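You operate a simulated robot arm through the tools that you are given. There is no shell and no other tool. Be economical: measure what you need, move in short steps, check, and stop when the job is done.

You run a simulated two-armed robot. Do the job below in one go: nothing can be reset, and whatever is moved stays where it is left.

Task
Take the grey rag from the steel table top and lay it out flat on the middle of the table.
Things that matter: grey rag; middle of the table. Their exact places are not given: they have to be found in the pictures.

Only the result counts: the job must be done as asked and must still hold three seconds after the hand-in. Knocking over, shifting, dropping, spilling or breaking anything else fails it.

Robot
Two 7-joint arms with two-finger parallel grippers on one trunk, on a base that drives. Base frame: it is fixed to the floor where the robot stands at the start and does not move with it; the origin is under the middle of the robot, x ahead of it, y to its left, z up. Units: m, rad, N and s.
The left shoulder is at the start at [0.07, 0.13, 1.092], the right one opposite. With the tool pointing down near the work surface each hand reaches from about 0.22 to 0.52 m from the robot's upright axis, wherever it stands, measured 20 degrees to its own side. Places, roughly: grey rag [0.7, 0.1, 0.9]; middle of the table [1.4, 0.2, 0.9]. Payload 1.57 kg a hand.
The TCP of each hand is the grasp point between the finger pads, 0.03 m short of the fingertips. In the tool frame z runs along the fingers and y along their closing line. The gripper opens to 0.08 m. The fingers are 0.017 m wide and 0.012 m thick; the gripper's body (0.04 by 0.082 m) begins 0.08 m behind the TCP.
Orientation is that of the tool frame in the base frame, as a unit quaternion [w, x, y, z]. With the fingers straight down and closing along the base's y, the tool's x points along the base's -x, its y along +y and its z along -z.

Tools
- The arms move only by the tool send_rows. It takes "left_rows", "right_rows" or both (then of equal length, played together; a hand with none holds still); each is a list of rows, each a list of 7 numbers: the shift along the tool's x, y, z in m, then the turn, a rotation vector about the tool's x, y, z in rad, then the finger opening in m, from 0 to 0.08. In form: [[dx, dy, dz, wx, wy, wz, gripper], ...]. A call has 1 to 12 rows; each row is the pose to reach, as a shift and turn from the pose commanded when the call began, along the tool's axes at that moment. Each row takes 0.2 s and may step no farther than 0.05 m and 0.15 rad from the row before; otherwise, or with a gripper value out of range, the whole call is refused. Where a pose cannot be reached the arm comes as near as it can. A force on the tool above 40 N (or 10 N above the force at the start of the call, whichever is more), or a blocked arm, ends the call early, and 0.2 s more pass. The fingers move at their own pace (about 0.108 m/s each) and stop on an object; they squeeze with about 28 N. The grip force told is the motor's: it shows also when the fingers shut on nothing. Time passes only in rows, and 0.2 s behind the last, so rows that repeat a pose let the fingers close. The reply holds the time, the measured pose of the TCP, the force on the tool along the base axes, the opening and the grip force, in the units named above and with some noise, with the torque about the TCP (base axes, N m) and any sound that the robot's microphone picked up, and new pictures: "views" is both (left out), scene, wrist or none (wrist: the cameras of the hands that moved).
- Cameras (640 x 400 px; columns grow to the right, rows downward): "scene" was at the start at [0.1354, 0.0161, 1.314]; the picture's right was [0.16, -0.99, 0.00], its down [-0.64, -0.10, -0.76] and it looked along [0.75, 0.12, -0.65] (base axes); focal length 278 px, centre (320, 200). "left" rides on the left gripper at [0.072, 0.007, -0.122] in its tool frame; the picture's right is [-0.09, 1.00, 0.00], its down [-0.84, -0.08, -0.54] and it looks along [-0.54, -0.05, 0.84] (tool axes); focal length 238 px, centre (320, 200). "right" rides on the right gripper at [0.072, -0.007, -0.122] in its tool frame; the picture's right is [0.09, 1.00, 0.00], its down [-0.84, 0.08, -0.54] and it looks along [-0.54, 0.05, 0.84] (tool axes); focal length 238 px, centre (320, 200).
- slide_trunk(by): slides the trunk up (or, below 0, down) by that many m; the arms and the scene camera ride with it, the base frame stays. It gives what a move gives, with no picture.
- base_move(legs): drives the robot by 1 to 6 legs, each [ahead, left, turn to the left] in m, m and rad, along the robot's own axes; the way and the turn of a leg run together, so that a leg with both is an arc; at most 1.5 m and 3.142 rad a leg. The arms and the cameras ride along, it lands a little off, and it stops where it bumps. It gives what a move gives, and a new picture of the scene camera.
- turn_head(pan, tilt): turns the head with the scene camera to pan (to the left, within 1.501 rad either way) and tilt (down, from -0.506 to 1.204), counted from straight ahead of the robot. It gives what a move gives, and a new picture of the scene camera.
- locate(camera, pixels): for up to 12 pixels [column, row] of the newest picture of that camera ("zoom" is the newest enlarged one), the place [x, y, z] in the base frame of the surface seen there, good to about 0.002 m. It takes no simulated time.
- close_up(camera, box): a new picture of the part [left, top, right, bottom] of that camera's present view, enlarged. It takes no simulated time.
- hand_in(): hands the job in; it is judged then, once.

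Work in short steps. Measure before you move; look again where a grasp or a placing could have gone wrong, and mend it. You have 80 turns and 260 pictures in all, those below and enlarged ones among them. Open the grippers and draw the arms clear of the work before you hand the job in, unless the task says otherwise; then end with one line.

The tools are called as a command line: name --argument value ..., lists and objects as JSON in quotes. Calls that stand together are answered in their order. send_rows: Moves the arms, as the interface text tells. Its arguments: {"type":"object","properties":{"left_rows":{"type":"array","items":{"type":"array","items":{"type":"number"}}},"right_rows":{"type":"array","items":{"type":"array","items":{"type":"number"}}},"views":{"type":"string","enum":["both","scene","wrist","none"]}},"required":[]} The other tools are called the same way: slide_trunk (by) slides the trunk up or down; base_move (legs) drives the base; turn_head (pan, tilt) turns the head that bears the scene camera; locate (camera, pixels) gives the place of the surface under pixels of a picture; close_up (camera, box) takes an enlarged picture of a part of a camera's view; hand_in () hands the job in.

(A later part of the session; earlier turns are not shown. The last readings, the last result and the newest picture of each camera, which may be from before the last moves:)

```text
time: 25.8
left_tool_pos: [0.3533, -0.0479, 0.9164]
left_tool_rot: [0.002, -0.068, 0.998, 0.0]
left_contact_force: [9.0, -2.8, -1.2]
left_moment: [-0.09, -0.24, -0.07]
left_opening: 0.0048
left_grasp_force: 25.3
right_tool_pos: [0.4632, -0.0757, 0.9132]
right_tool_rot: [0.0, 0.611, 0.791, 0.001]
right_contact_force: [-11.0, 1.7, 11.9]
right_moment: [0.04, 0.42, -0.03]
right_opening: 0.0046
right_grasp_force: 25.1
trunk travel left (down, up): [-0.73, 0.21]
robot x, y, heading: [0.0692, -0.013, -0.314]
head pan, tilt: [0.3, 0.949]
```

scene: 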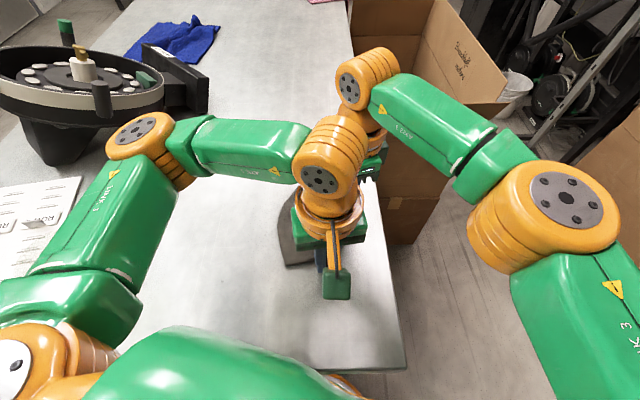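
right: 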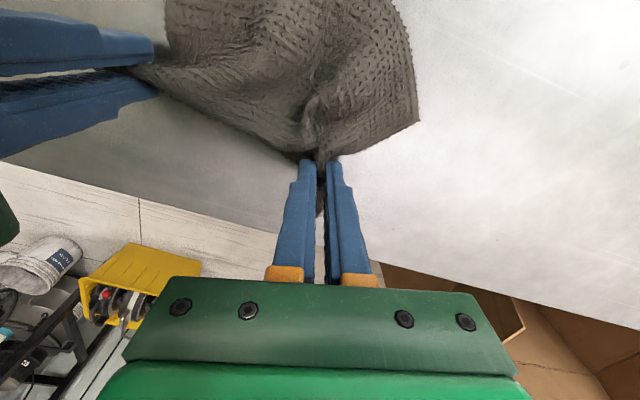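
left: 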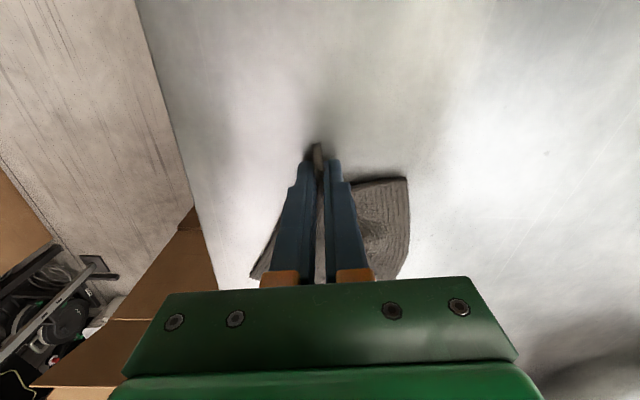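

Both corners are held (openings 4.8 and 4.6 mm), with ~10 N tension between hands. I relax the right hand by 8 mm and lift both.

send_rows --left_rows '[[0, 0, -0.002, 0, 0, 0, 0], [0, 0, -0.03, 0, 0, 0, 0], [0, 0, -0.06, 0, 0, 0, 0], [0, 0, -0.1, 0, 0, 0, 0], [0, 0, -0.14, 0, 0, 0, 0], [0, 0, -0.18, 0, 0, 0, 0], [0, 0, -0.2, 0, 0, 0, 0]]' --right_rows '[[0.003, -0.009, -0.002, 0, 0, 0, 0], [0.003, -0.009, -0.03, 0, 0, 0, 0], [0.003, -0.009, -0.06, 0, 0, 0, 0], [0.003, -0.009, -0.1, 0, 0, 0, 0], [0.003, -0.009, -0.14, 0, 0, 0, 0], [0.003, -0.009, -0.18, 0, 0, 0, 0], [0.003, -0.009, -0.2, 0, 0, 0, 0]]'

```text
time: 27.4
left_tool_pos: [0.3545, -0.0462, 1.1168]
left_tool_rot: [0.001, -0.068, 0.998, -0.002]
left_contact_force: [-1.0, 0.4, -0.2]
left_moment: [0.01, 0.01, -0.01]
left_opening: 0.0048
left_grasp_force: 24.8
right_tool_pos: [0.4289, -0.0812, 1.0783]
right_tool_rot: [0.0, 0.611, 0.791, 0.0]
right_contact_force: [-0.2, -0.3, 0.3]
right_moment: [0.04, 0.02, -0.03]
right_opening: 0.0043
right_grasp_force: 24.7
right hand out of reach, approached as far as the arm can: row 5, 6, 7
trunk travel left (down, up): [-0.73, 0.21]
robot x, y, heading: [0.0713, -0.0181, -0.321]
head pan, tilt: [0.3, 0.949]
```

scene: 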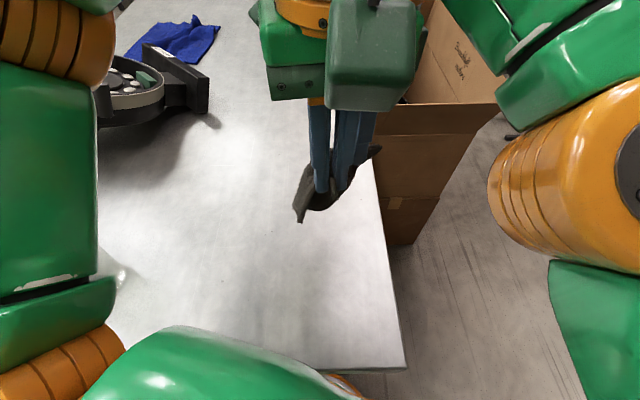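
right: 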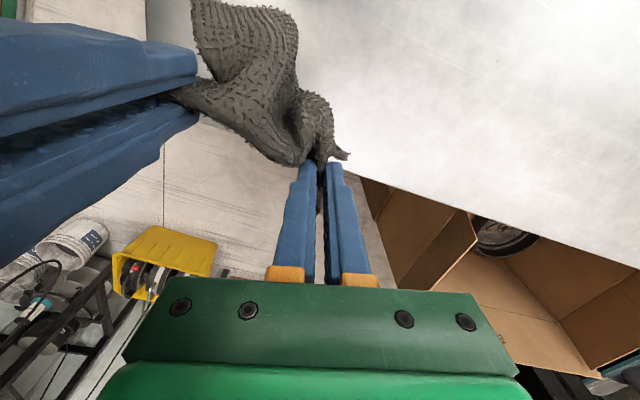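
left: 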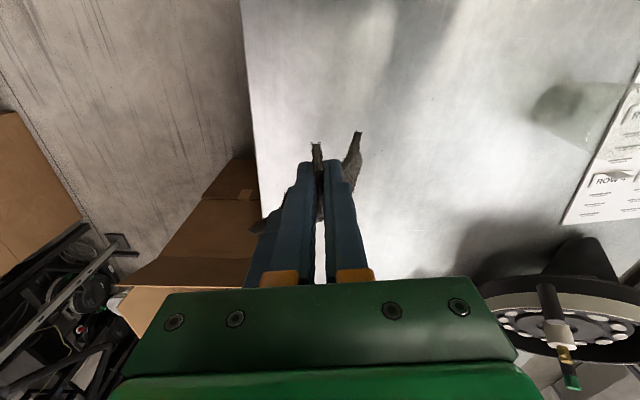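

The rag hangs between both hands. I raise the trunk for clearance, back off from the table and straighten, then look for free floor on the left/behind.

slide_trunk --by 0.12

base_move --legs '[[-0.25, 0, 0], [0, 0, 0.32]]'

turn_head --pan 1.5 --tilt 0.6

```text
time: 28.9
left_tool_pos: [0.3547, -0.0486, 1.2379]
left_tool_rot: [0.0, -0.068, 0.998, -0.001]
left_contact_force: [-0.2, 0.2, -0.4]
left_moment: [0.01, -0.01, -0.03]
left_opening: 0.0045
left_grasp_force: 25.4
right_tool_pos: [0.4294, -0.0825, 1.1972]
right_tool_rot: [0.0, 0.611, 0.792, 0.0]
right_contact_force: [-1.0, 0.9, 0.1]
right_moment: [0.02, 0.05, -0.04]
right_opening: 0.0046
right_grasp_force: 24.7
trunk travel left (down, up): [-0.85, 0.09]
robot x, y, heading: [0.069, -0.0147, -0.319]
head pan, tilt: [0.3, 0.949]
```

```text
time: 31.7
left_tool_pos: [0.1189, 0.1174, 1.2359]
left_tool_rot: [0.001, -0.224, 0.975, -0.001]
left_contact_force: [-0.2, -0.8, -1.0]
left_moment: [0.01, 0.01, -0.08]
left_opening: 0.0046
left_grasp_force: 25.2
right_tool_pos: [0.2013, 0.1068, 1.1974]
right_tool_rot: [-0.001, 0.48, 0.877, 0.0]
right_contact_force: [0.2, 1.1, -0.1]
right_moment: [-0.02, -0.01, -0.09]
right_opening: 0.0044
right_grasp_force: 25.1
trunk travel left (down, up): [-0.85, 0.09]
robot x, y, heading: [-0.1578, 0.0584, -0.002]
head pan, tilt: [0.3, 0.949]
```

scene: 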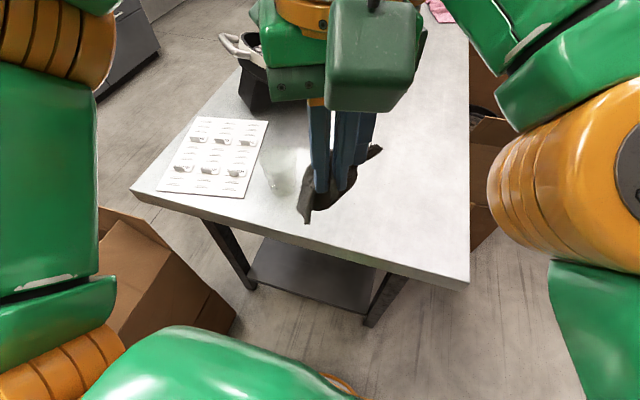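

```text
time: 33.1
left_tool_pos: [0.1203, 0.1178, 1.2358]
left_tool_rot: [0.0, -0.223, 0.975, -0.001]
left_contact_force: [0.7, -0.6, -0.2]
left_moment: [-0.01, -0.01, -0.08]
left_opening: 0.0044
left_grasp_force: 25.2
right_tool_pos: [0.2022, 0.1075, 1.1979]
right_tool_rot: [0.0, 0.48, 0.877, 0.0]
right_contact_force: [-0.4, -0.1, -0.5]
right_moment: [0.0, 0.0, -0.07]
right_opening: 0.0045
right_grasp_force: 25.3
trunk travel left (down, up): [-0.85, 0.09]
robot x, y, heading: [-0.1579, 0.057, -0.006]
head pan, tilt: [1.499, 0.6]
```

scene: 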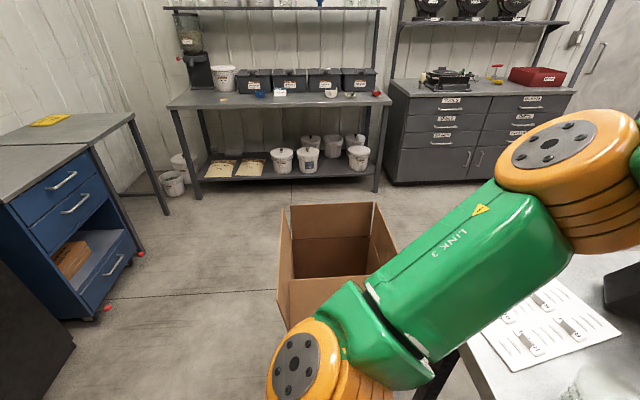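

The route passes between the cardboard box and the blue cabinet/shelf. I measure these and the table's left edge and legs.

locate --camera "scene" --pixels '[[100, 310], [145, 255], [70, 350], [285, 210], [372, 205], [395, 265], [280, 290], [190, 180], [375, 185], [390, 170], [140, 115], [75, 145]]'

turn_head --pan 0.5 --tilt 0.5

```text
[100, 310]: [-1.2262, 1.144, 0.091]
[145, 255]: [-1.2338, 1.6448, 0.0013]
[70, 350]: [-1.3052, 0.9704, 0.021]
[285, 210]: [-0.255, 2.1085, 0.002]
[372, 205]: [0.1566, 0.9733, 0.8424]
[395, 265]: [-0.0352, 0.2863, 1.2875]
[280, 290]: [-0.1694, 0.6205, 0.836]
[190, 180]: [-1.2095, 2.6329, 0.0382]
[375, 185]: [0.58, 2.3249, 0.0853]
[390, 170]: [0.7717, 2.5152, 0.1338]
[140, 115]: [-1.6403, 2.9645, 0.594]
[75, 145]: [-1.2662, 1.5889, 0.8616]
```

```text
time: 34.3
left_tool_pos: [0.1189, 0.1184, 1.2368]
left_tool_rot: [0.001, -0.223, 0.975, 0.0]
left_contact_force: [-0.3, -1.3, 0.8]
left_moment: [0.0, -0.01, -0.1]
left_opening: 0.0045
left_grasp_force: 25.0
right_tool_pos: [0.2021, 0.1086, 1.1964]
right_tool_rot: [0.0, 0.48, 0.877, 0.0]
right_contact_force: [0.3, 1.2, 0.5]
right_moment: [0.0, 0.0, -0.08]
right_opening: 0.0044
right_grasp_force: 24.6
trunk travel left (down, up): [-0.85, 0.09]
robot x, y, heading: [-0.1598, 0.0579, 0.0]
head pan, tilt: [0.499, 0.499]
```

scene: 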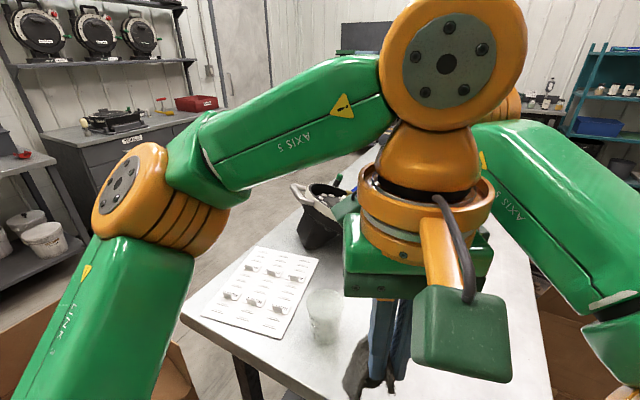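

Box spans x -0.2–0.17, y 0.6–1.0; free lane at y≈1.45 (shelf at 2.32, cabinet at x<-1.23). I drive: back 0.5, left 1.4, ahead 2.0.

base_move --legs '[[-0.5, 0, 0], [0, 1.4, 0], [1.0, 0, 0], [1.0, 0, 0]]'

```text
time: 53.6
left_tool_pos: [1.6604, 1.4723, 1.2375]
left_tool_rot: [0.001, -0.216, 0.976, -0.001]
left_contact_force: [-0.1, 0.5, 0.7]
left_moment: [0.03, -0.01, -0.07]
left_opening: 0.0042
left_grasp_force: 25.2
right_tool_pos: [1.7423, 1.4615, 1.1973]
right_tool_rot: [0.001, 0.487, 0.873, 0.001]
right_contact_force: [-0.4, 0.8, 0.0]
right_moment: [-0.01, 0.0, -0.03]
right_opening: 0.0042
right_grasp_force: 24.5
trunk travel left (down, up): [-0.85, 0.09]
robot x, y, heading: [1.3778, 1.4175, -0.02]
head pan, tilt: [0.499, 0.499]
```

scene: 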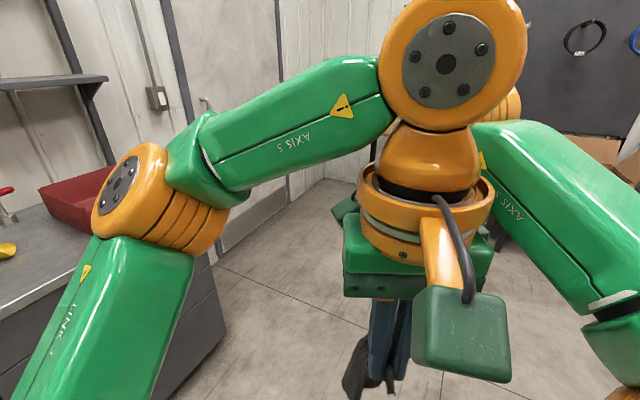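

Arrived at (1.38,1.42). I turn right to face the table and look down at it.

base_move --legs '[[0, 0, -1.55]]'

turn_head --pan -0.35 --tilt 0.75

turn_head --pan 0.35 --tilt 0.75

```text
time: 57.9
left_tool_pos: [1.4299, 1.1362, 1.2369]
left_tool_rot: [0.0, 0.549, 0.836, -0.002]
left_contact_force: [-0.6, 0.4, -0.3]
left_moment: [-0.02, 0.0, 0.08]
left_opening: 0.0044
left_grasp_force: 24.9
right_tool_pos: [1.4173, 1.0533, 1.198]
right_tool_rot: [0.0, 0.965, 0.261, 0.0]
right_contact_force: [0.7, 0.5, -0.6]
right_moment: [-0.01, -0.03, 0.1]
right_opening: 0.0042
right_grasp_force: 24.5
trunk travel left (down, up): [-0.85, 0.09]
robot x, y, heading: [1.385, 1.4152, -1.614]
head pan, tilt: [0.499, 0.499]
```

scene: 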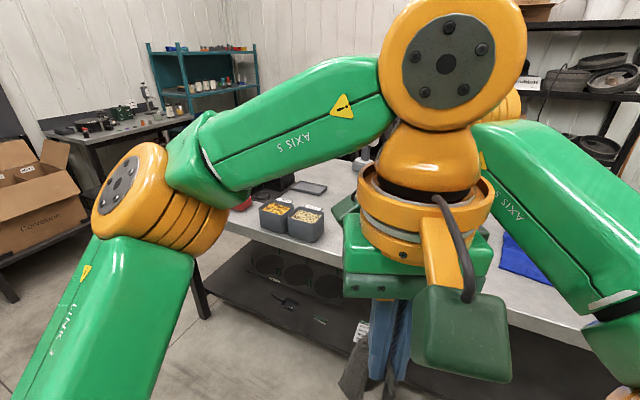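

```text
time: 59.0
left_tool_pos: [1.4295, 1.1351, 1.2349]
left_tool_rot: [0.0, 0.55, 0.835, -0.001]
left_contact_force: [0.3, -0.2, 0.3]
left_moment: [0.0, 0.04, 0.09]
left_opening: 0.0047
left_grasp_force: 25.4
right_tool_pos: [1.4166, 1.053, 1.1972]
right_tool_rot: [0.0, 0.966, 0.26, 0.0]
right_contact_force: [-0.8, -0.5, -0.1]
right_moment: [-0.03, -0.03, 0.04]
right_opening: 0.0041
right_grasp_force: 25.0
trunk travel left (down, up): [-0.85, 0.09]
robot x, y, heading: [1.3807, 1.4167, -1.611]
head pan, tilt: [-0.351, 0.75]
```

scene: 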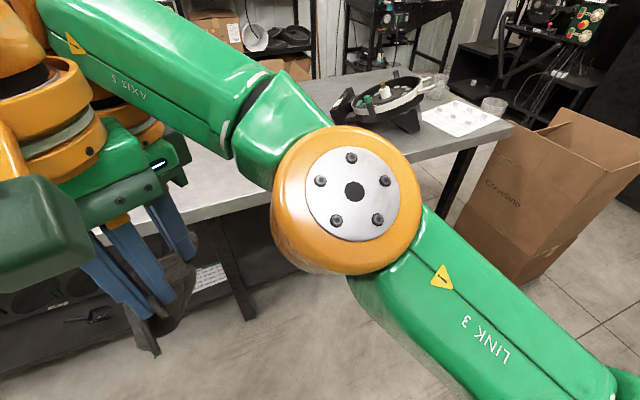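

```text
time: 60.1
left_tool_pos: [1.4301, 1.1351, 1.2361]
left_tool_rot: [0.001, 0.549, 0.836, -0.001]
left_contact_force: [-0.8, 0.0, -0.3]
left_moment: [-0.01, 0.01, 0.04]
left_opening: 0.0047
left_grasp_force: 25.2
right_tool_pos: [1.4162, 1.0538, 1.196]
right_tool_rot: [0.0, 0.965, 0.261, 0.0]
right_contact_force: [0.7, 0.0, 0.0]
right_moment: [0.02, 0.01, 0.07]
right_opening: 0.0042
right_grasp_force: 25.2
trunk travel left (down, up): [-0.85, 0.09]
robot x, y, heading: [1.3802, 1.4164, -1.614]
head pan, tilt: [0.351, 0.75]
```

scene: 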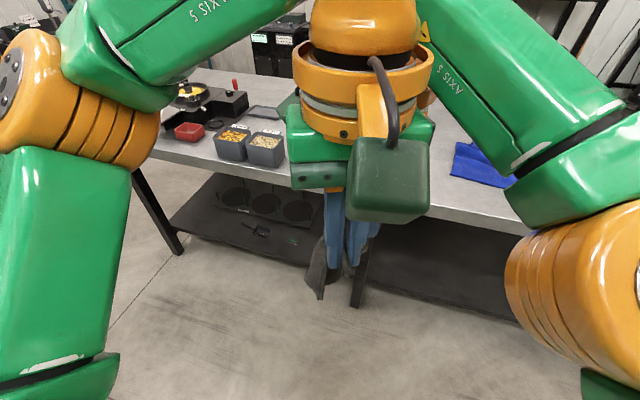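

I measure the left table edge, the middle leg and the lower shelf.

locate --camera "scene" --pixels '[[280, 166], [280, 180], [450, 205], [450, 215], [358, 303], [362, 270], [176, 250], [230, 241], [470, 300], [170, 156], [485, 175], [452, 172]]'

close_up --camera "scene" --box '[140, 60, 540, 310]'

```text
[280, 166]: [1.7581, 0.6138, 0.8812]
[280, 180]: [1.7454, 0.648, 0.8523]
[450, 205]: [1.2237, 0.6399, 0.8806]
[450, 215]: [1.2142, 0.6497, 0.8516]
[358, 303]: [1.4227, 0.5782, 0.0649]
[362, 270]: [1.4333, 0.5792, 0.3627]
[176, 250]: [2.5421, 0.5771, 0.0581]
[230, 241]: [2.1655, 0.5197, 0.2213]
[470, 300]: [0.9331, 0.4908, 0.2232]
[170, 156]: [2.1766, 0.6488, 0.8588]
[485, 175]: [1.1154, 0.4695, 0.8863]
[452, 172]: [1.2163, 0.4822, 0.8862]
```

```text
1.60 times, centred on (340, 185) of scene
```

zoom: 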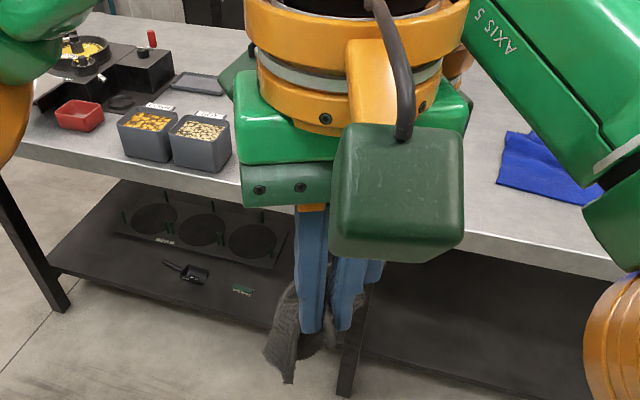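

The table's left edge is y≈0.65, so the middle is about (1.40,0.24); a middle leg stands at (1.42,0.58). The held edge runs along my forward direction, so I'll first lay the rag down near this side, then regrasp. I drive up to the table.

base_move --legs '[[0, 0, 0.043], [0.5, 0, 0]]'

base_move --legs '[[0.15, 0, 0]]'

```text
time: 63.5
left_tool_pos: [1.4408, 0.6372, 1.2362]
left_tool_rot: [0.001, 0.531, 0.847, -0.003]
left_contact_force: [0.4, 0.5, 0.5]
left_moment: [0.01, -0.03, 0.03]
left_opening: 0.0047
left_grasp_force: 25.2
right_tool_pos: [1.4323, 0.5556, 1.1982]
right_tool_rot: [0.001, 0.959, 0.282, 0.0]
right_contact_force: [0.3, 0.1, -0.1]
right_moment: [-0.04, 0.02, 0.05]
right_opening: 0.0042
right_grasp_force: 25.6
trunk travel left (down, up): [-0.85, 0.09]
robot x, y, heading: [1.3834, 0.9151, -1.571]
head pan, tilt: [0.351, 0.75]
```

scene: 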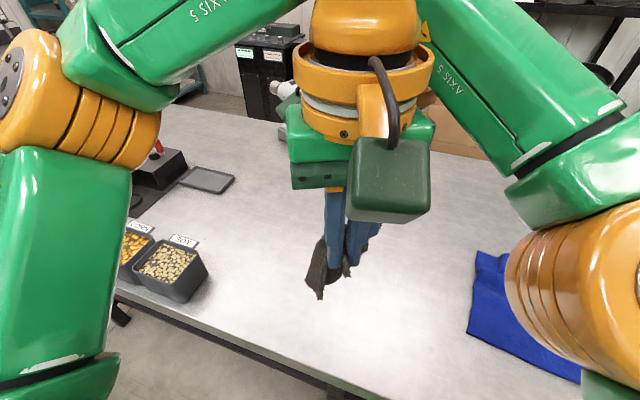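

```text
time: 64.9
left_tool_pos: [1.4376, 0.4997, 1.2357]
left_tool_rot: [-0.001, 0.534, 0.846, 0.0]
left_contact_force: [-0.2, -0.5, -0.3]
left_moment: [0.05, 0.02, 0.07]
left_opening: 0.0045
left_grasp_force: 25.5
right_tool_pos: [1.4275, 0.4188, 1.1965]
right_tool_rot: [-0.002, 0.96, 0.279, 0.0]
right_contact_force: [0.6, -0.2, -0.3]
right_moment: [0.03, -0.01, 0.05]
right_opening: 0.0045
right_grasp_force: 25.2
trunk travel left (down, up): [-0.85, 0.09]
robot x, y, heading: [1.3787, 0.784, -1.576]
head pan, tilt: [0.351, 0.75]
stopped in leg 1: the robot was blocked; the commanded pose is now the measured one
```

scene: 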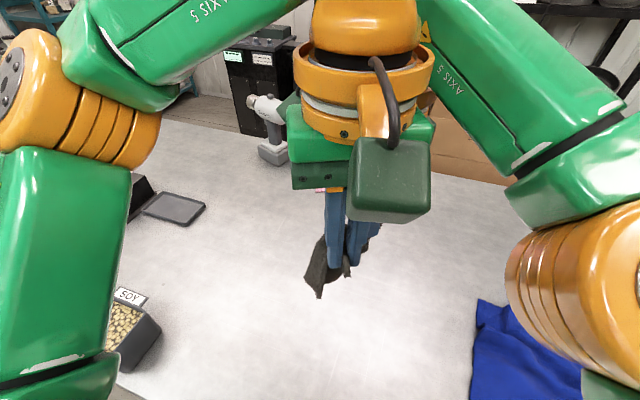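

Blocked at y≈0.784 by the leg, so the middle is only 0.54 ahead. I lower the trunk back, then level and spread the hands and look at how the rag hangs.

slide_trunk --by -0.12

send_rows --left_rows '[[0.004, 0.002, 0.015, 0, 0, 0, 0], [0.009, 0.004, 0.035, 0, 0, 0, 0], [0.009, 0.004, 0.035, 0, 0, 0, 0]]' --right_rows '[[-0.005, 0.008, 0, 0, 0, 0, 0], [-0.01, 0.016, 0, 0, 0, 0, 0], [-0.012, 0.019, 0, 0, 0, 0, 0]]'

```text
time: 66.4
left_tool_pos: [1.4376, 0.5039, 1.1165]
left_tool_rot: [0.0, 0.533, 0.846, -0.001]
left_contact_force: [0.5, -0.2, 0.0]
left_moment: [0.01, 0.0, 0.06]
left_opening: 0.0046
left_grasp_force: 24.6
right_tool_pos: [1.4271, 0.4222, 1.0769]
right_tool_rot: [0.001, 0.961, 0.278, -0.001]
right_contact_force: [0.6, -0.1, 0.9]
right_moment: [0.0, -0.04, 0.05]
right_opening: 0.0043
right_grasp_force: 24.8
trunk travel left (down, up): [-0.73, 0.21]
robot x, y, heading: [1.3756, 0.7851, -1.578]
head pan, tilt: [0.351, 0.75]
```

```text
time: 67.2
left_tool_pos: [1.4368, 0.5146, 1.081]
left_tool_rot: [0.001, 0.533, 0.846, -0.001]
left_contact_force: [0.8, -1.3, -0.1]
left_moment: [-0.02, -0.01, 0.06]
left_opening: 0.0045
left_grasp_force: 25.3
right_tool_pos: [1.4188, 0.4108, 1.0709]
right_tool_rot: [0.0, 0.96, 0.279, 0.001]
right_contact_force: [0.7, 0.1, -0.1]
right_moment: [0.0, -0.01, 0.07]
right_opening: 0.0038
right_grasp_force: 24.9
right hand out of reach, approached as far as the arm can: row 1, 2, 3
trunk travel left (down, up): [-0.73, 0.21]
robot x, y, heading: [1.3736, 0.7842, -1.576]
head pan, tilt: [0.351, 0.75]
```

scene: 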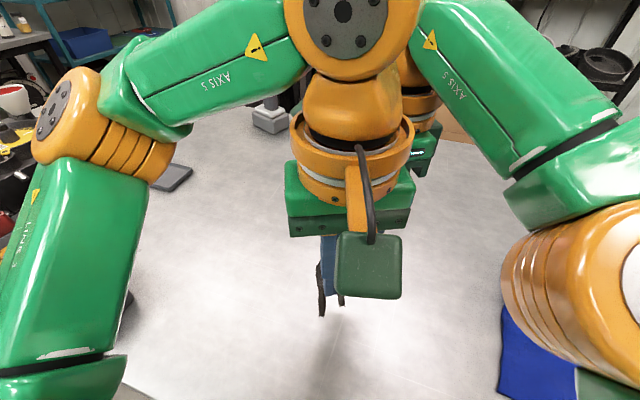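
right: 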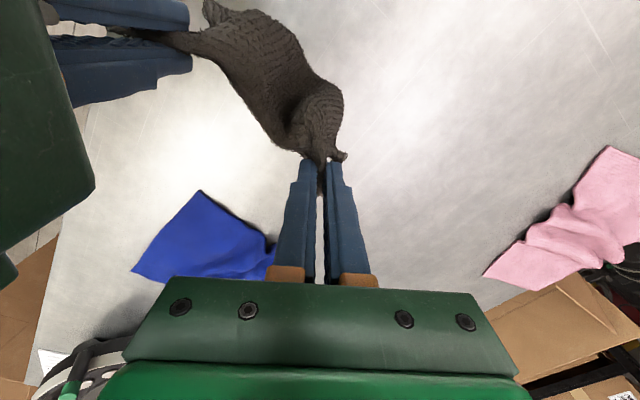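
left: 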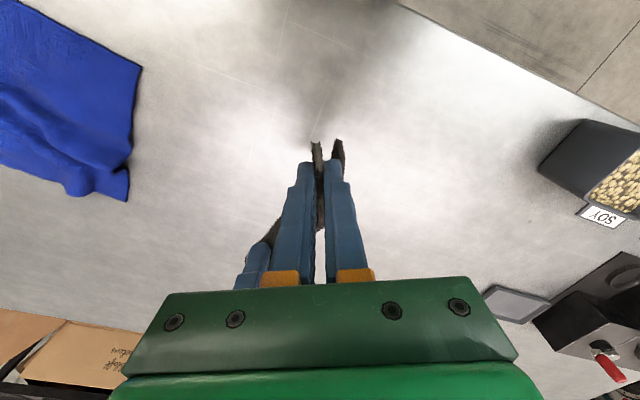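

The rag hangs biased toward +x of the hands. I lower while sweeping both hands toward -x so that it lays out to their +x side; first half now.

send_rows --left_rows '[[0, 0, 0.02, 0, 0, 0, 0], [0, 0, 0.041, 0, 0, 0, 0], [0.004, -0.009, 0.051, 0, 0, 0, 0], [0.013, -0.027, 0.061, 0, 0, 0, 0], [0.022, -0.045, 0.071, 0, 0, 0, 0], [0.03, -0.063, 0.081, 0, 0, 0, 0], [0.034, -0.072, 0.091, 0, 0, 0, 0], [0.039, -0.081, 0.101, 0, 0, 0, 0]]' --right_rows '[[0, 0, 0.02, 0, 0, 0, 0], [0, 0, 0.037, 0, 0, 0, 0], [-0.008, -0.005, 0.047, 0, 0, 0, 0], [-0.025, -0.016, 0.057, 0, 0, 0, 0], [-0.042, -0.027, 0.067, 0, 0, 0, 0], [-0.059, -0.037, 0.077, 0, 0, 0, 0], [-0.067, -0.043, 0.087, 0, 0, 0, 0], [-0.076, -0.048, 0.097, 0, 0, 0, 0]]'

```text
time: 69.0
left_tool_pos: [1.3456, 0.5149, 0.9792]
left_tool_rot: [0.0, 0.533, 0.846, -0.001]
left_contact_force: [-0.7, -0.1, 0.0]
left_moment: [0.0, -0.02, 0.05]
left_opening: 0.0047
left_grasp_force: 24.4
right_tool_pos: [1.3292, 0.4108, 0.9751]
right_tool_rot: [0.001, 0.961, 0.278, 0.001]
right_contact_force: [0.0, -0.1, -0.1]
right_moment: [-0.03, 0.0, 0.07]
right_opening: 0.0043
right_grasp_force: 24.9
trunk travel left (down, up): [-0.73, 0.21]
robot x, y, heading: [1.3758, 0.7836, -1.577]
head pan, tilt: [0.351, 0.75]
```

scene: 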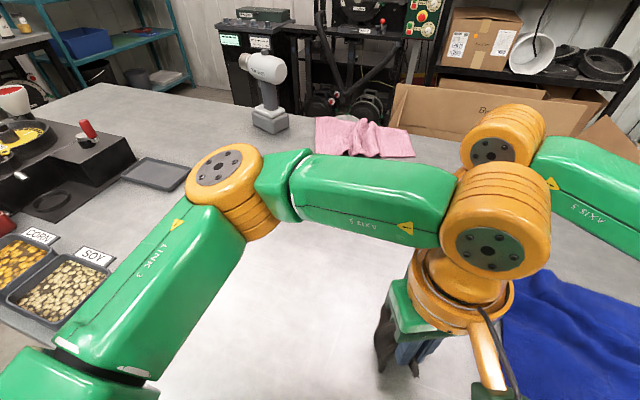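
right: 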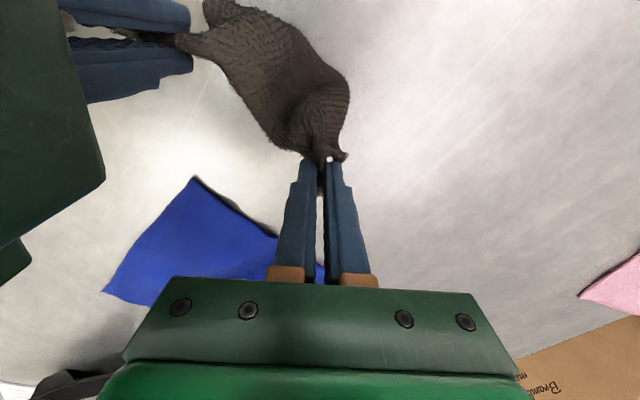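
left: 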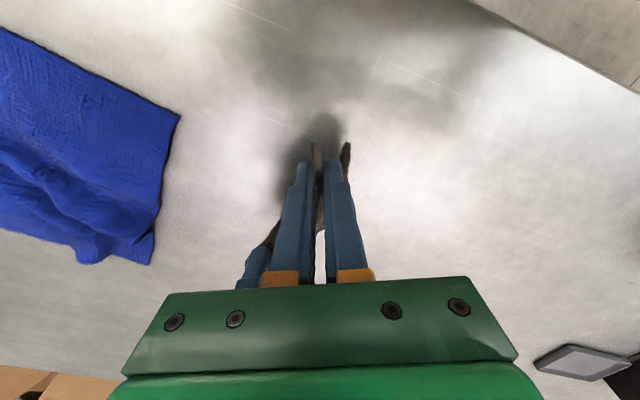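

I check how high the rag's free end hangs.

locate --camera "right" --pixels '[[215, 10], [235, 15], [275, 20], [320, 75], [300, 120], [240, 80], [345, 100], [190, 180], [270, 240], [110, 280]]'

close_up --camera "scene" --box '[340, 270, 500, 400]'

```text
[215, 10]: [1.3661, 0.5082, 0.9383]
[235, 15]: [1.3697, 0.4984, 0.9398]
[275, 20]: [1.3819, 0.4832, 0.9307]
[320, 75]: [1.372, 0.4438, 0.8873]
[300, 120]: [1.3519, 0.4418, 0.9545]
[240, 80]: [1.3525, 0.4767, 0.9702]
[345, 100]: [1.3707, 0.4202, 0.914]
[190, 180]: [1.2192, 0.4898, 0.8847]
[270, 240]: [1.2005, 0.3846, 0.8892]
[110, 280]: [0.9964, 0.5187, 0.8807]
```

```text
3.08 times, centred on (420, 335) of scene
```

zoom: 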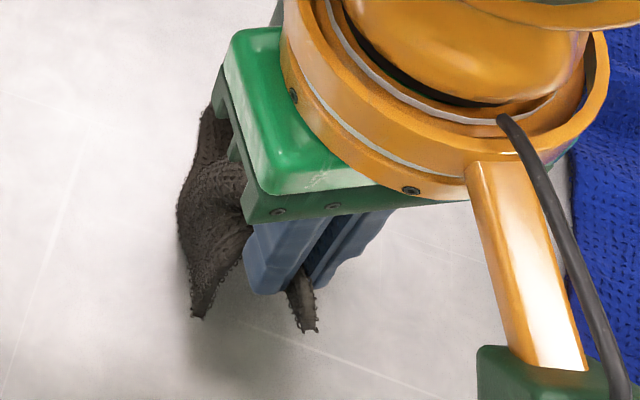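

The rag's lowest point is only just touching (z≈0.887), so I shift back +x (away from the blue cloth), then lay down with a fresh sweep toward -x.

send_rows --left_rows '[[-0.013, 0.027, -0.012, 0, 0, 0, 0], [-0.026, 0.054, -0.012, 0, 0, 0, 0], [-0.026, 0.054, -0.002, 0, 0, 0, 0], [-0.022, 0.045, 0.008, 0, 0, 0, 0], [-0.015, 0.031, 0.018, 0, 0, 0, 0], [-0.009, 0.018, 0.028, 0, 0, 0, 0], [-0.002, 0.004, 0.038, 0, 0, 0, 0], [0.003, -0.006, 0.048, 0, 0, 0, 0], [0.009, -0.018, 0.056, 0, 0, 0, 0], [0.013, -0.027, 0.062, 0, 0, 0, 0], [0.015, -0.032, 0.064, 0, 0, 0, 0]]' --right_rows '[[0.025, 0.016, -0.012, 0, 0, 0, 0], [0.051, 0.032, -0.012, 0, 0, 0, 0], [0.051, 0.032, -0.006, 0, 0, 0, 0], [0.042, 0.027, 0.004, 0, 0, 0, 0], [0.029, 0.019, 0.014, 0, 0, 0, 0], [0.017, 0.011, 0.024, 0, 0, 0, 0], [0.004, 0.003, 0.034, 0, 0, 0, 0], [-0.006, -0.004, 0.044, 0, 0, 0, 0], [-0.017, -0.011, 0.052, 0, 0, 0, 0], [-0.025, -0.016, 0.058, 0, 0, 0, 0], [-0.03, -0.019, 0.06, 0, 0, 0, 0]]'

```text
time: 71.4
left_tool_pos: [1.3107, 0.5131, 0.9154]
left_tool_rot: [0.0, 0.534, 0.845, -0.001]
left_contact_force: [0.1, -0.3, -0.6]
left_moment: [-0.02, -0.01, 0.02]
left_opening: 0.0048
left_grasp_force: 24.8
right_tool_pos: [1.2954, 0.412, 0.9163]
right_tool_rot: [0.0, 0.961, 0.278, 0.0]
right_contact_force: [0.4, 0.5, 0.0]
right_moment: [0.0, 0.01, 0.04]
right_opening: 0.0045
right_grasp_force: 25.1
trunk travel left (down, up): [-0.73, 0.21]
robot x, y, heading: [1.3782, 0.7823, -1.578]
head pan, tilt: [0.351, 0.75]
```

scene: 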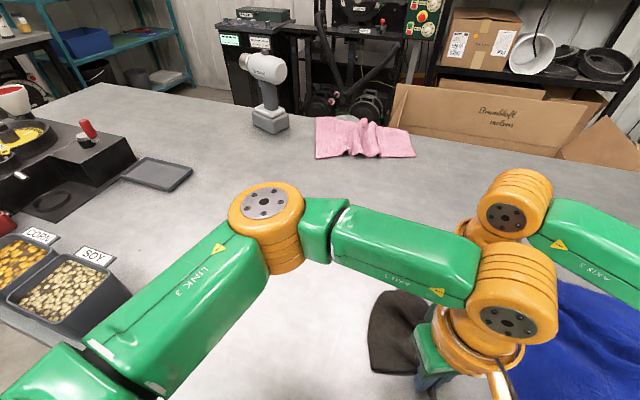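
right: 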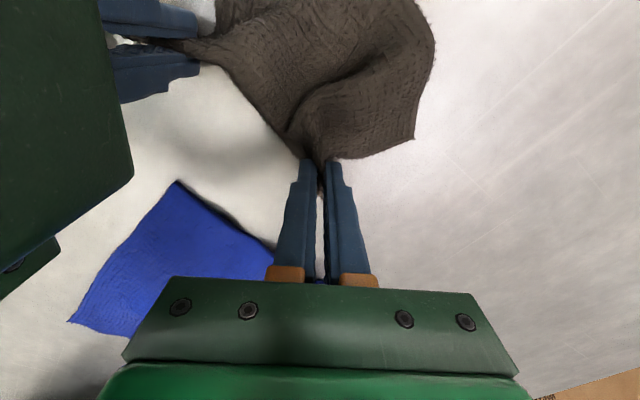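
left: 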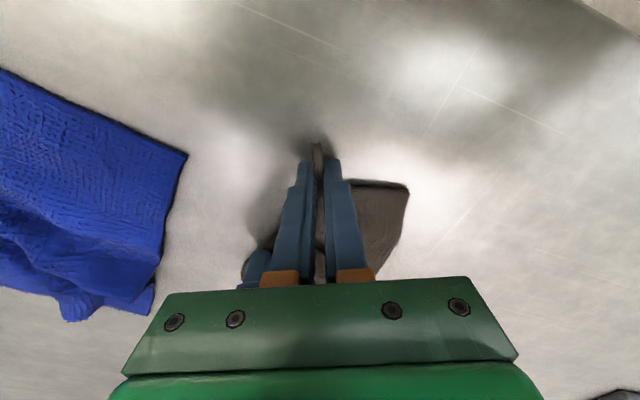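

The rag is now laid quite flat, held at its -x edge. I release both hands and lift them to inspect.

send_rows --left_rows '[[0, 0, 0, 0, 0, 0, 0.02], [0, 0, 0, 0, 0, 0, 0.05], [0, 0, 0, 0, 0, 0, 0.06], [0, 0, -0.03, 0, 0, 0, 0.06], [0, 0, -0.07, 0, 0, 0, 0.06], [0, 0, -0.11, 0, 0, 0, 0.06], [0, 0, -0.14, 0, 0, 0, 0.06]]' --right_rows '[[0, 0, 0, 0, 0, 0, 0.02], [0, 0, 0, 0, 0, 0, 0.05], [0, 0, 0, 0, 0, 0, 0.06], [0, 0, -0.03, 0, 0, 0, 0.06], [0, 0, -0.07, 0, 0, 0, 0.06], [-0.01, 0, -0.1, 0, 0, 0, 0.06], [-0.04, 0, -0.12, 0, 0, 0, 0.06]]'

```text
time: 73.0
left_tool_pos: [1.308, 0.5147, 1.0533]
left_tool_rot: [0.0, 0.533, 0.846, 0.0]
left_contact_force: [-0.6, 0.6, -0.7]
left_moment: [0.01, -0.02, -0.01]
left_opening: 0.06
left_grasp_force: 0.0
right_tool_pos: [1.2598, 0.3889, 1.0353]
right_tool_rot: [0.0, 0.96, 0.278, 0.001]
right_contact_force: [0.1, -0.2, 0.7]
right_moment: [-0.03, -0.02, -0.02]
right_opening: 0.0599
right_grasp_force: 0.1
trunk travel left (down, up): [-0.73, 0.21]
robot x, y, heading: [1.3775, 0.7831, -1.581]
head pan, tilt: [0.351, 0.75]
```

scene: 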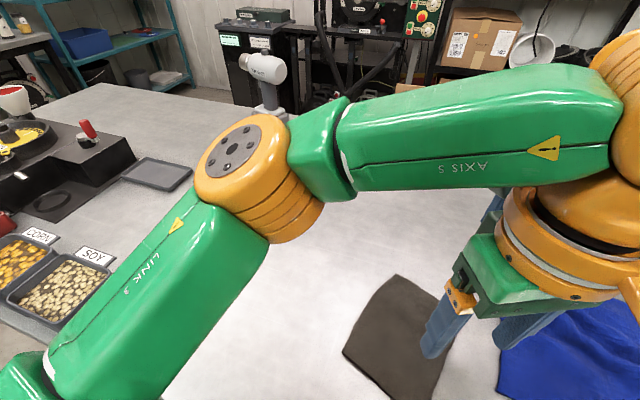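
right: 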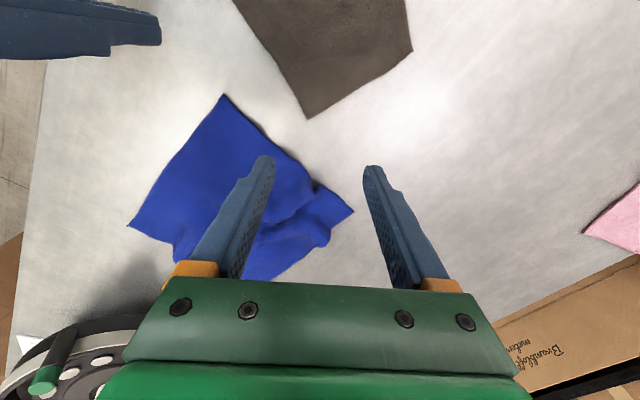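
left: 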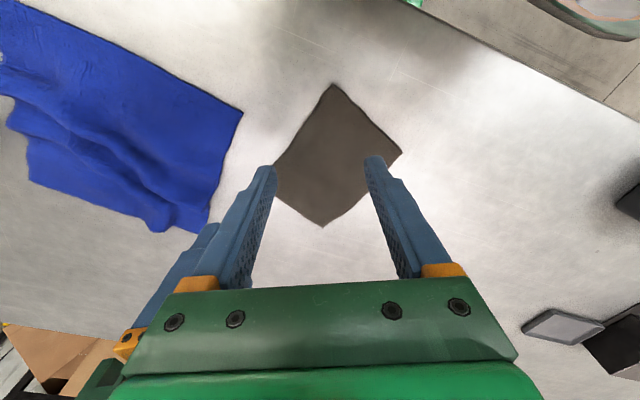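

The rag sprang back fully flat. I measure its four corners in the left camera.

locate --camera "left" --pixels '[[333, 88], [400, 152], [323, 224], [276, 165], [335, 155]]'

locate --camera "right" --pixels '[[308, 116], [410, 50]]'

locate --camera "scene" --pixels '[[314, 178], [400, 278], [345, 352], [260, 170], [150, 130], [350, 160]]'

```text
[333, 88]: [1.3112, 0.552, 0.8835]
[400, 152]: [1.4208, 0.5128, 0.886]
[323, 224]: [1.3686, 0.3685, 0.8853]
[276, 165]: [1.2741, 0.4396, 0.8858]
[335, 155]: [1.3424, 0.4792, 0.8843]
```

```text
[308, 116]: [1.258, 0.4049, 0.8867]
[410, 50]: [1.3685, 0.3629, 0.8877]
```

```text
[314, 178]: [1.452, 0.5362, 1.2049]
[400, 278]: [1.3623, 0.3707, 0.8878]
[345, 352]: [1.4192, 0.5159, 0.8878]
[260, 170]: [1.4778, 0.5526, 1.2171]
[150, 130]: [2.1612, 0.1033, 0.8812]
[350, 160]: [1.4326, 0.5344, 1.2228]
```

Corners: C(1.311,.552), D(1.421,.513), A(1.368,.366), B(1.258,.405); centre (1.34,.459) needs to move by (+.06,-.22). That is just along the diagonal through far corner A, so I'll drag it flat by A with the left hand. I turn the base right ~0.7 to bring the left shoulder forward.

base_move --legs '[[-0.02, 0, 0], [0, 0, -0.7]]'

turn_head --pan 0.55 --tilt 0.85

```text
time: 75.6
left_tool_pos: [1.1546, 0.6378, 1.054]
left_tool_rot: [0.0, 0.786, 0.619, -0.001]
left_contact_force: [0.2, 0.8, 0.5]
left_moment: [-0.02, 0.0, 0.0]
left_opening: 0.06
left_grasp_force: 0.0
right_tool_pos: [1.0393, 0.5699, 1.0348]
right_tool_rot: [-0.001, 0.998, -0.059, 0.0]
right_contact_force: [0.3, -0.3, 0.8]
right_moment: [0.01, 0.0, -0.02]
right_opening: 0.06
right_grasp_force: 0.1
trunk travel left (down, up): [-0.73, 0.21]
robot x, y, heading: [1.3774, 0.8058, -2.263]
head pan, tilt: [0.351, 0.75]
```

scene: 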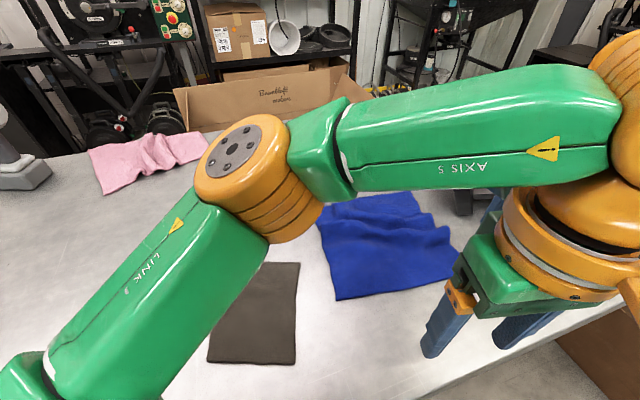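

```text
time: 76.3
left_tool_pos: [1.1558, 0.6375, 1.0542]
left_tool_rot: [0.0, 0.786, 0.619, -0.001]
left_contact_force: [0.3, 0.6, -0.2]
left_moment: [0.01, -0.02, -0.01]
left_opening: 0.0599
left_grasp_force: 0.1
right_tool_pos: [1.0399, 0.5694, 1.0363]
right_tool_rot: [0.0, 0.998, -0.059, -0.001]
right_contact_force: [-0.1, -0.1, -0.1]
right_moment: [0.01, 0.01, 0.02]
right_opening: 0.0599
right_grasp_force: 0.1
trunk travel left (down, up): [-0.73, 0.21]
robot x, y, heading: [1.376, 0.8017, -2.26]
head pan, tilt: [0.55, 0.85]
```

scene: 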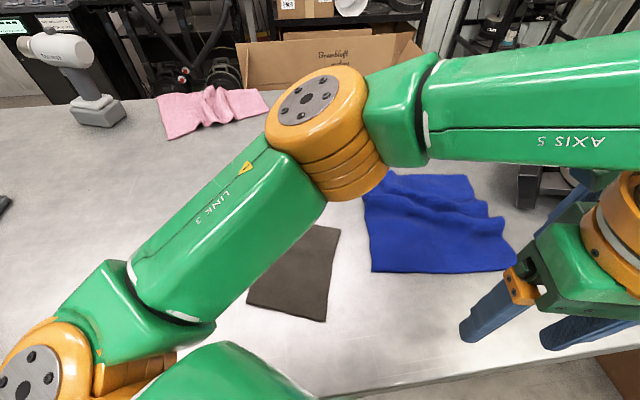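

I nudge the base toward the table again (strafing in -y), then will position the left hand.

base_move --legs '[[0.035, 0.03, 0]]'

```text
time: 77.2
left_tool_pos: [1.1354, 0.6244, 1.0544]
left_tool_rot: [0.0, 0.8, 0.6, -0.001]
left_contact_force: [0.1, 0.2, -0.2]
left_moment: [-0.03, 0.02, 0.04]
left_opening: 0.06
left_grasp_force: 0.0
right_tool_pos: [1.0157, 0.5629, 1.0372]
right_tool_rot: [0.001, 0.997, -0.082, -0.001]
right_contact_force: [-0.3, 0.4, 0.2]
right_moment: [-0.02, -0.04, 0.03]
right_opening: 0.06
right_grasp_force: 0.0
trunk travel left (down, up): [-0.73, 0.21]
robot x, y, heading: [1.3663, 0.7769, -2.303]
head pan, tilt: [0.55, 0.85]
stopped in leg 1: the robot was blocked; the commanded pose is now the measured one
```

scene: 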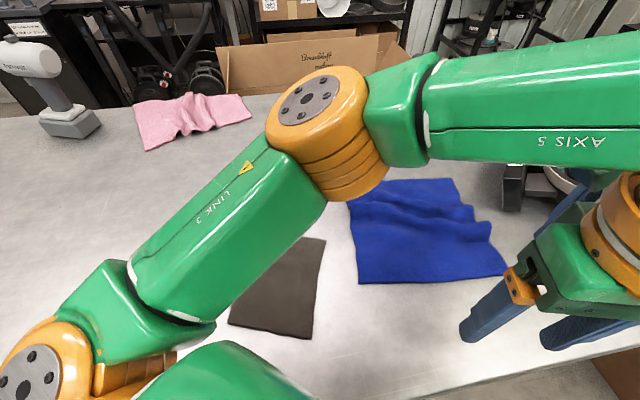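

Now I bring the left hand above corner A's grasp point (1.357,0.390), yawing it by 0.73 to match the corner bisector.

send_rows --left_rows '[[-0.02, 0.035, 0, 0, 0, -0.09, 0.08], [-0.04, 0.07, 0, 0, 0, -0.18, 0.08], [-0.061, 0.105, 0, 0, 0, -0.27, 0.08], [-0.082, 0.14, 0, 0, 0, -0.36, 0.08], [-0.103, 0.175, 0, 0, 0, -0.45, 0.08], [-0.123, 0.21, 0.01, 0, 0, -0.54, 0.08], [-0.143, 0.245, 0.015, 0, 0, -0.63, 0.08], [-0.163, 0.278, 0.02, 0, 0, -0.73, 0.08], [-0.163, 0.278, 0.02, 0, 0, -0.73, 0.08]]'

```text
time: 79.2
left_tool_pos: [1.3561, 0.3925, 1.0351]
left_tool_rot: [-0.001, 0.533, 0.846, 0.0]
left_contact_force: [0.3, 0.1, 0.1]
left_moment: [0.01, 0.0, 0.0]
left_opening: 0.08
left_grasp_force: 0.1
right_tool_pos: [1.0166, 0.5641, 1.0359]
right_tool_rot: [0.001, 0.997, -0.083, 0.0]
right_contact_force: [-0.8, 1.4, 0.0]
right_moment: [0.01, 0.0, -0.01]
right_opening: 0.0599
right_grasp_force: 0.1
trunk travel left (down, up): [-0.73, 0.21]
robot x, y, heading: [1.3659, 0.7808, -2.312]
head pan, tilt: [0.55, 0.85]
```

scene: 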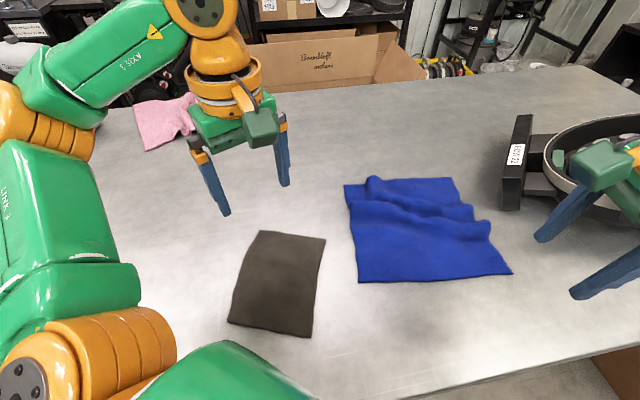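
left: 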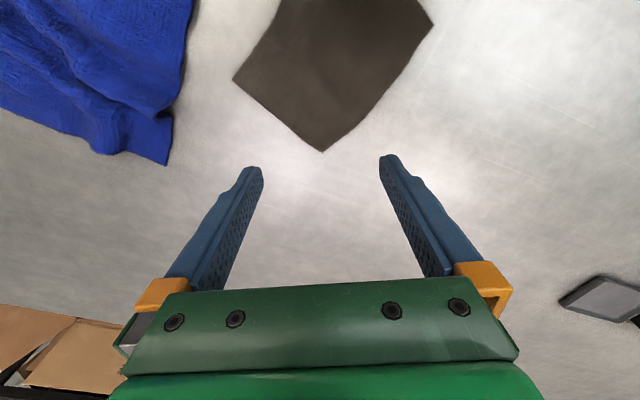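

The rag is flat and the far corner is at (322,150) in the left view. Before grasping, I tilt the hand 0.5 rad forward and test the reach to the drag's end point in the air.

locate --camera "left" --pixels '[[322, 149], [432, 26], [236, 77]]'

send_rows --left_rows '[[-0.03, -0.005, 0, 0, -0.12, 0, 0.08], [-0.06, -0.01, 0, 0, -0.24, 0, 0.08], [-0.09, -0.015, 0, 0, -0.36, 0, 0.08], [-0.12, -0.02, 0.01, 0, -0.5, 0, 0.08], [-0.15, -0.025, 0.03, 0, -0.5, 0, 0.08], [-0.18, -0.03, 0.05, 0, -0.5, 0, 0.08], [-0.205, -0.034, 0.07, 0, -0.5, 0, 0.08], [-0.2285, -0.038, 0.08, 0, -0.5, 0, 0.08], [-0.2285, -0.038, 0.08, 0, -0.5, 0, 0.08]]'

```text
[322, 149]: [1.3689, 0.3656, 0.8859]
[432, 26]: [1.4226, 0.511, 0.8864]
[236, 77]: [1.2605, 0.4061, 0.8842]
```

```text
time: 81.2
left_tool_pos: [1.4196, 0.1686, 0.9547]
left_tool_rot: [0.209, 0.518, 0.819, -0.134]
left_contact_force: [0.0, 0.8, -0.2]
left_moment: [0.01, 0.02, 0.05]
left_opening: 0.08
left_grasp_force: 0.1
right_tool_pos: [1.0173, 0.5642, 1.0375]
right_tool_rot: [0.001, 0.997, -0.084, 0.0]
right_contact_force: [-0.7, -0.1, -0.3]
right_moment: [0.03, 0.01, 0.02]
right_opening: 0.0601
right_grasp_force: 0.1
trunk travel left (down, up): [-0.73, 0.21]
robot x, y, heading: [1.364, 0.7801, -2.304]
head pan, tilt: [0.55, 0.85]
```

scene: 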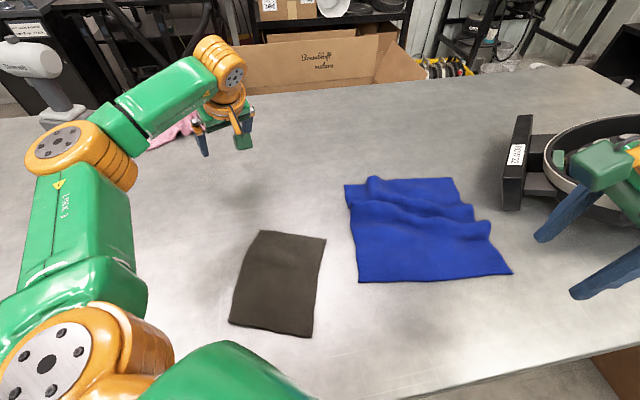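
left: 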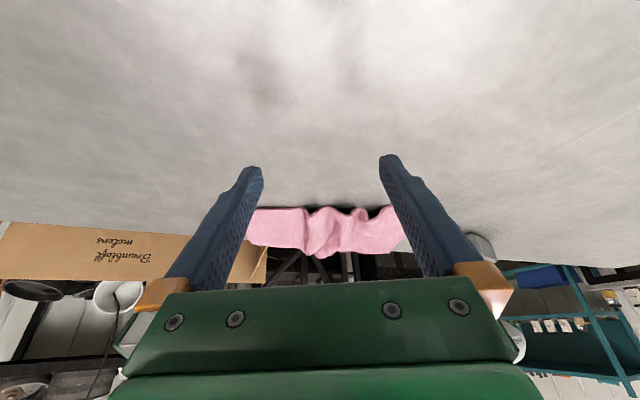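

Reach is fine with the tilt. I also measure the table's right edge near the middle to fix the centre line.

locate --camera "scene" --pixels '[[300, 93], [350, 90], [400, 86], [450, 82], [520, 76], [320, 394], [420, 390]]'

close_up --camera "scene" --box '[240, 50, 640, 300]'

```text
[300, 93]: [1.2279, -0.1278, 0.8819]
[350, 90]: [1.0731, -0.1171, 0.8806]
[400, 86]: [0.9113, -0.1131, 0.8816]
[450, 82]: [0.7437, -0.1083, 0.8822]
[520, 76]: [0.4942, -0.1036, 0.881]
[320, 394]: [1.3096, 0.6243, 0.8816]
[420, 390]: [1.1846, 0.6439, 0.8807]
```

```text
1.60 times, centred on (440, 175) of scene
```

zoom: 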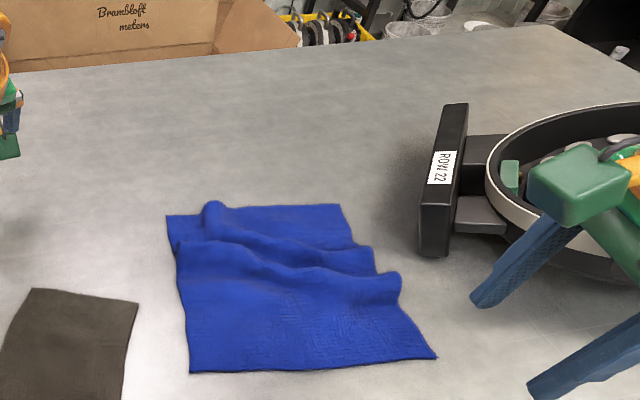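

Table middle is about (1.40,0.245). I bring the tilted left hand back over corner A, at tip-centred ~24 mm inside the corner.

send_rows --left_rows '[[0.035, 0.006, -0.019, 0, 0, 0, 0.08], [0.07, 0.013, -0.038, 0, 0, 0, 0.08], [0.105, 0.02, -0.057, 0, 0, 0, 0.08], [0.14, 0.026, -0.076, 0, 0, 0, 0.08], [0.175, 0.033, -0.095, 0, 0, 0, 0.08], [0.209, 0.039, -0.114, 0, 0, 0, 0.08], [0.209, 0.039, -0.114, 0, 0, 0, 0.08]]'

```text
time: 82.8
left_tool_pos: [1.3502, 0.4028, 0.9532]
left_tool_rot: [0.208, 0.518, 0.819, -0.133]
left_contact_force: [-0.6, 0.4, 0.8]
left_moment: [0.01, 0.01, 0.0]
left_opening: 0.0801
left_grasp_force: 0.1
right_tool_pos: [1.0174, 0.5644, 1.0351]
right_tool_rot: [0.0, 0.996, -0.084, 0.001]
right_contact_force: [0.3, -0.1, 0.8]
right_moment: [0.0, -0.05, -0.02]
right_opening: 0.0601
right_grasp_force: 0.1
trunk travel left (down, up): [-0.73, 0.21]
robot x, y, heading: [1.3655, 0.784, -2.308]
head pan, tilt: [0.55, 0.85]
```

scene: 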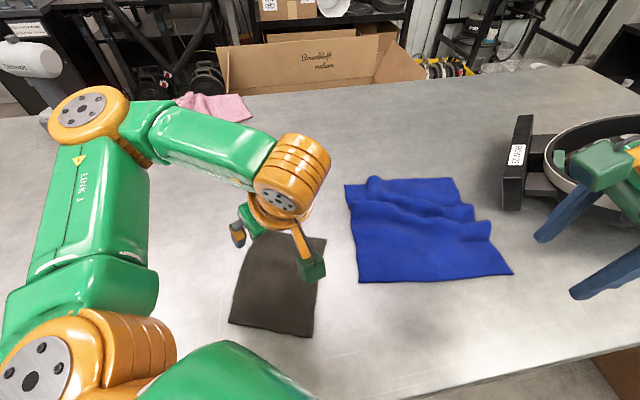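
left: 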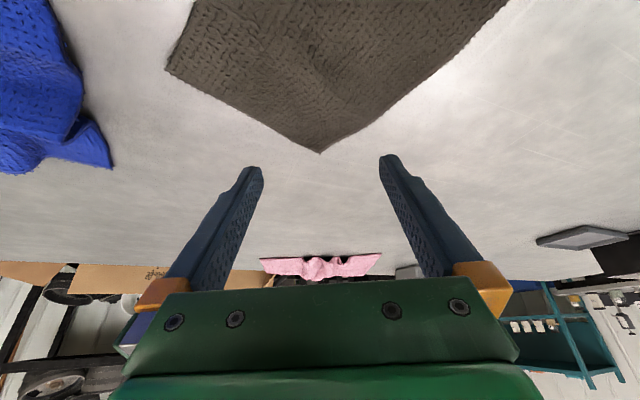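

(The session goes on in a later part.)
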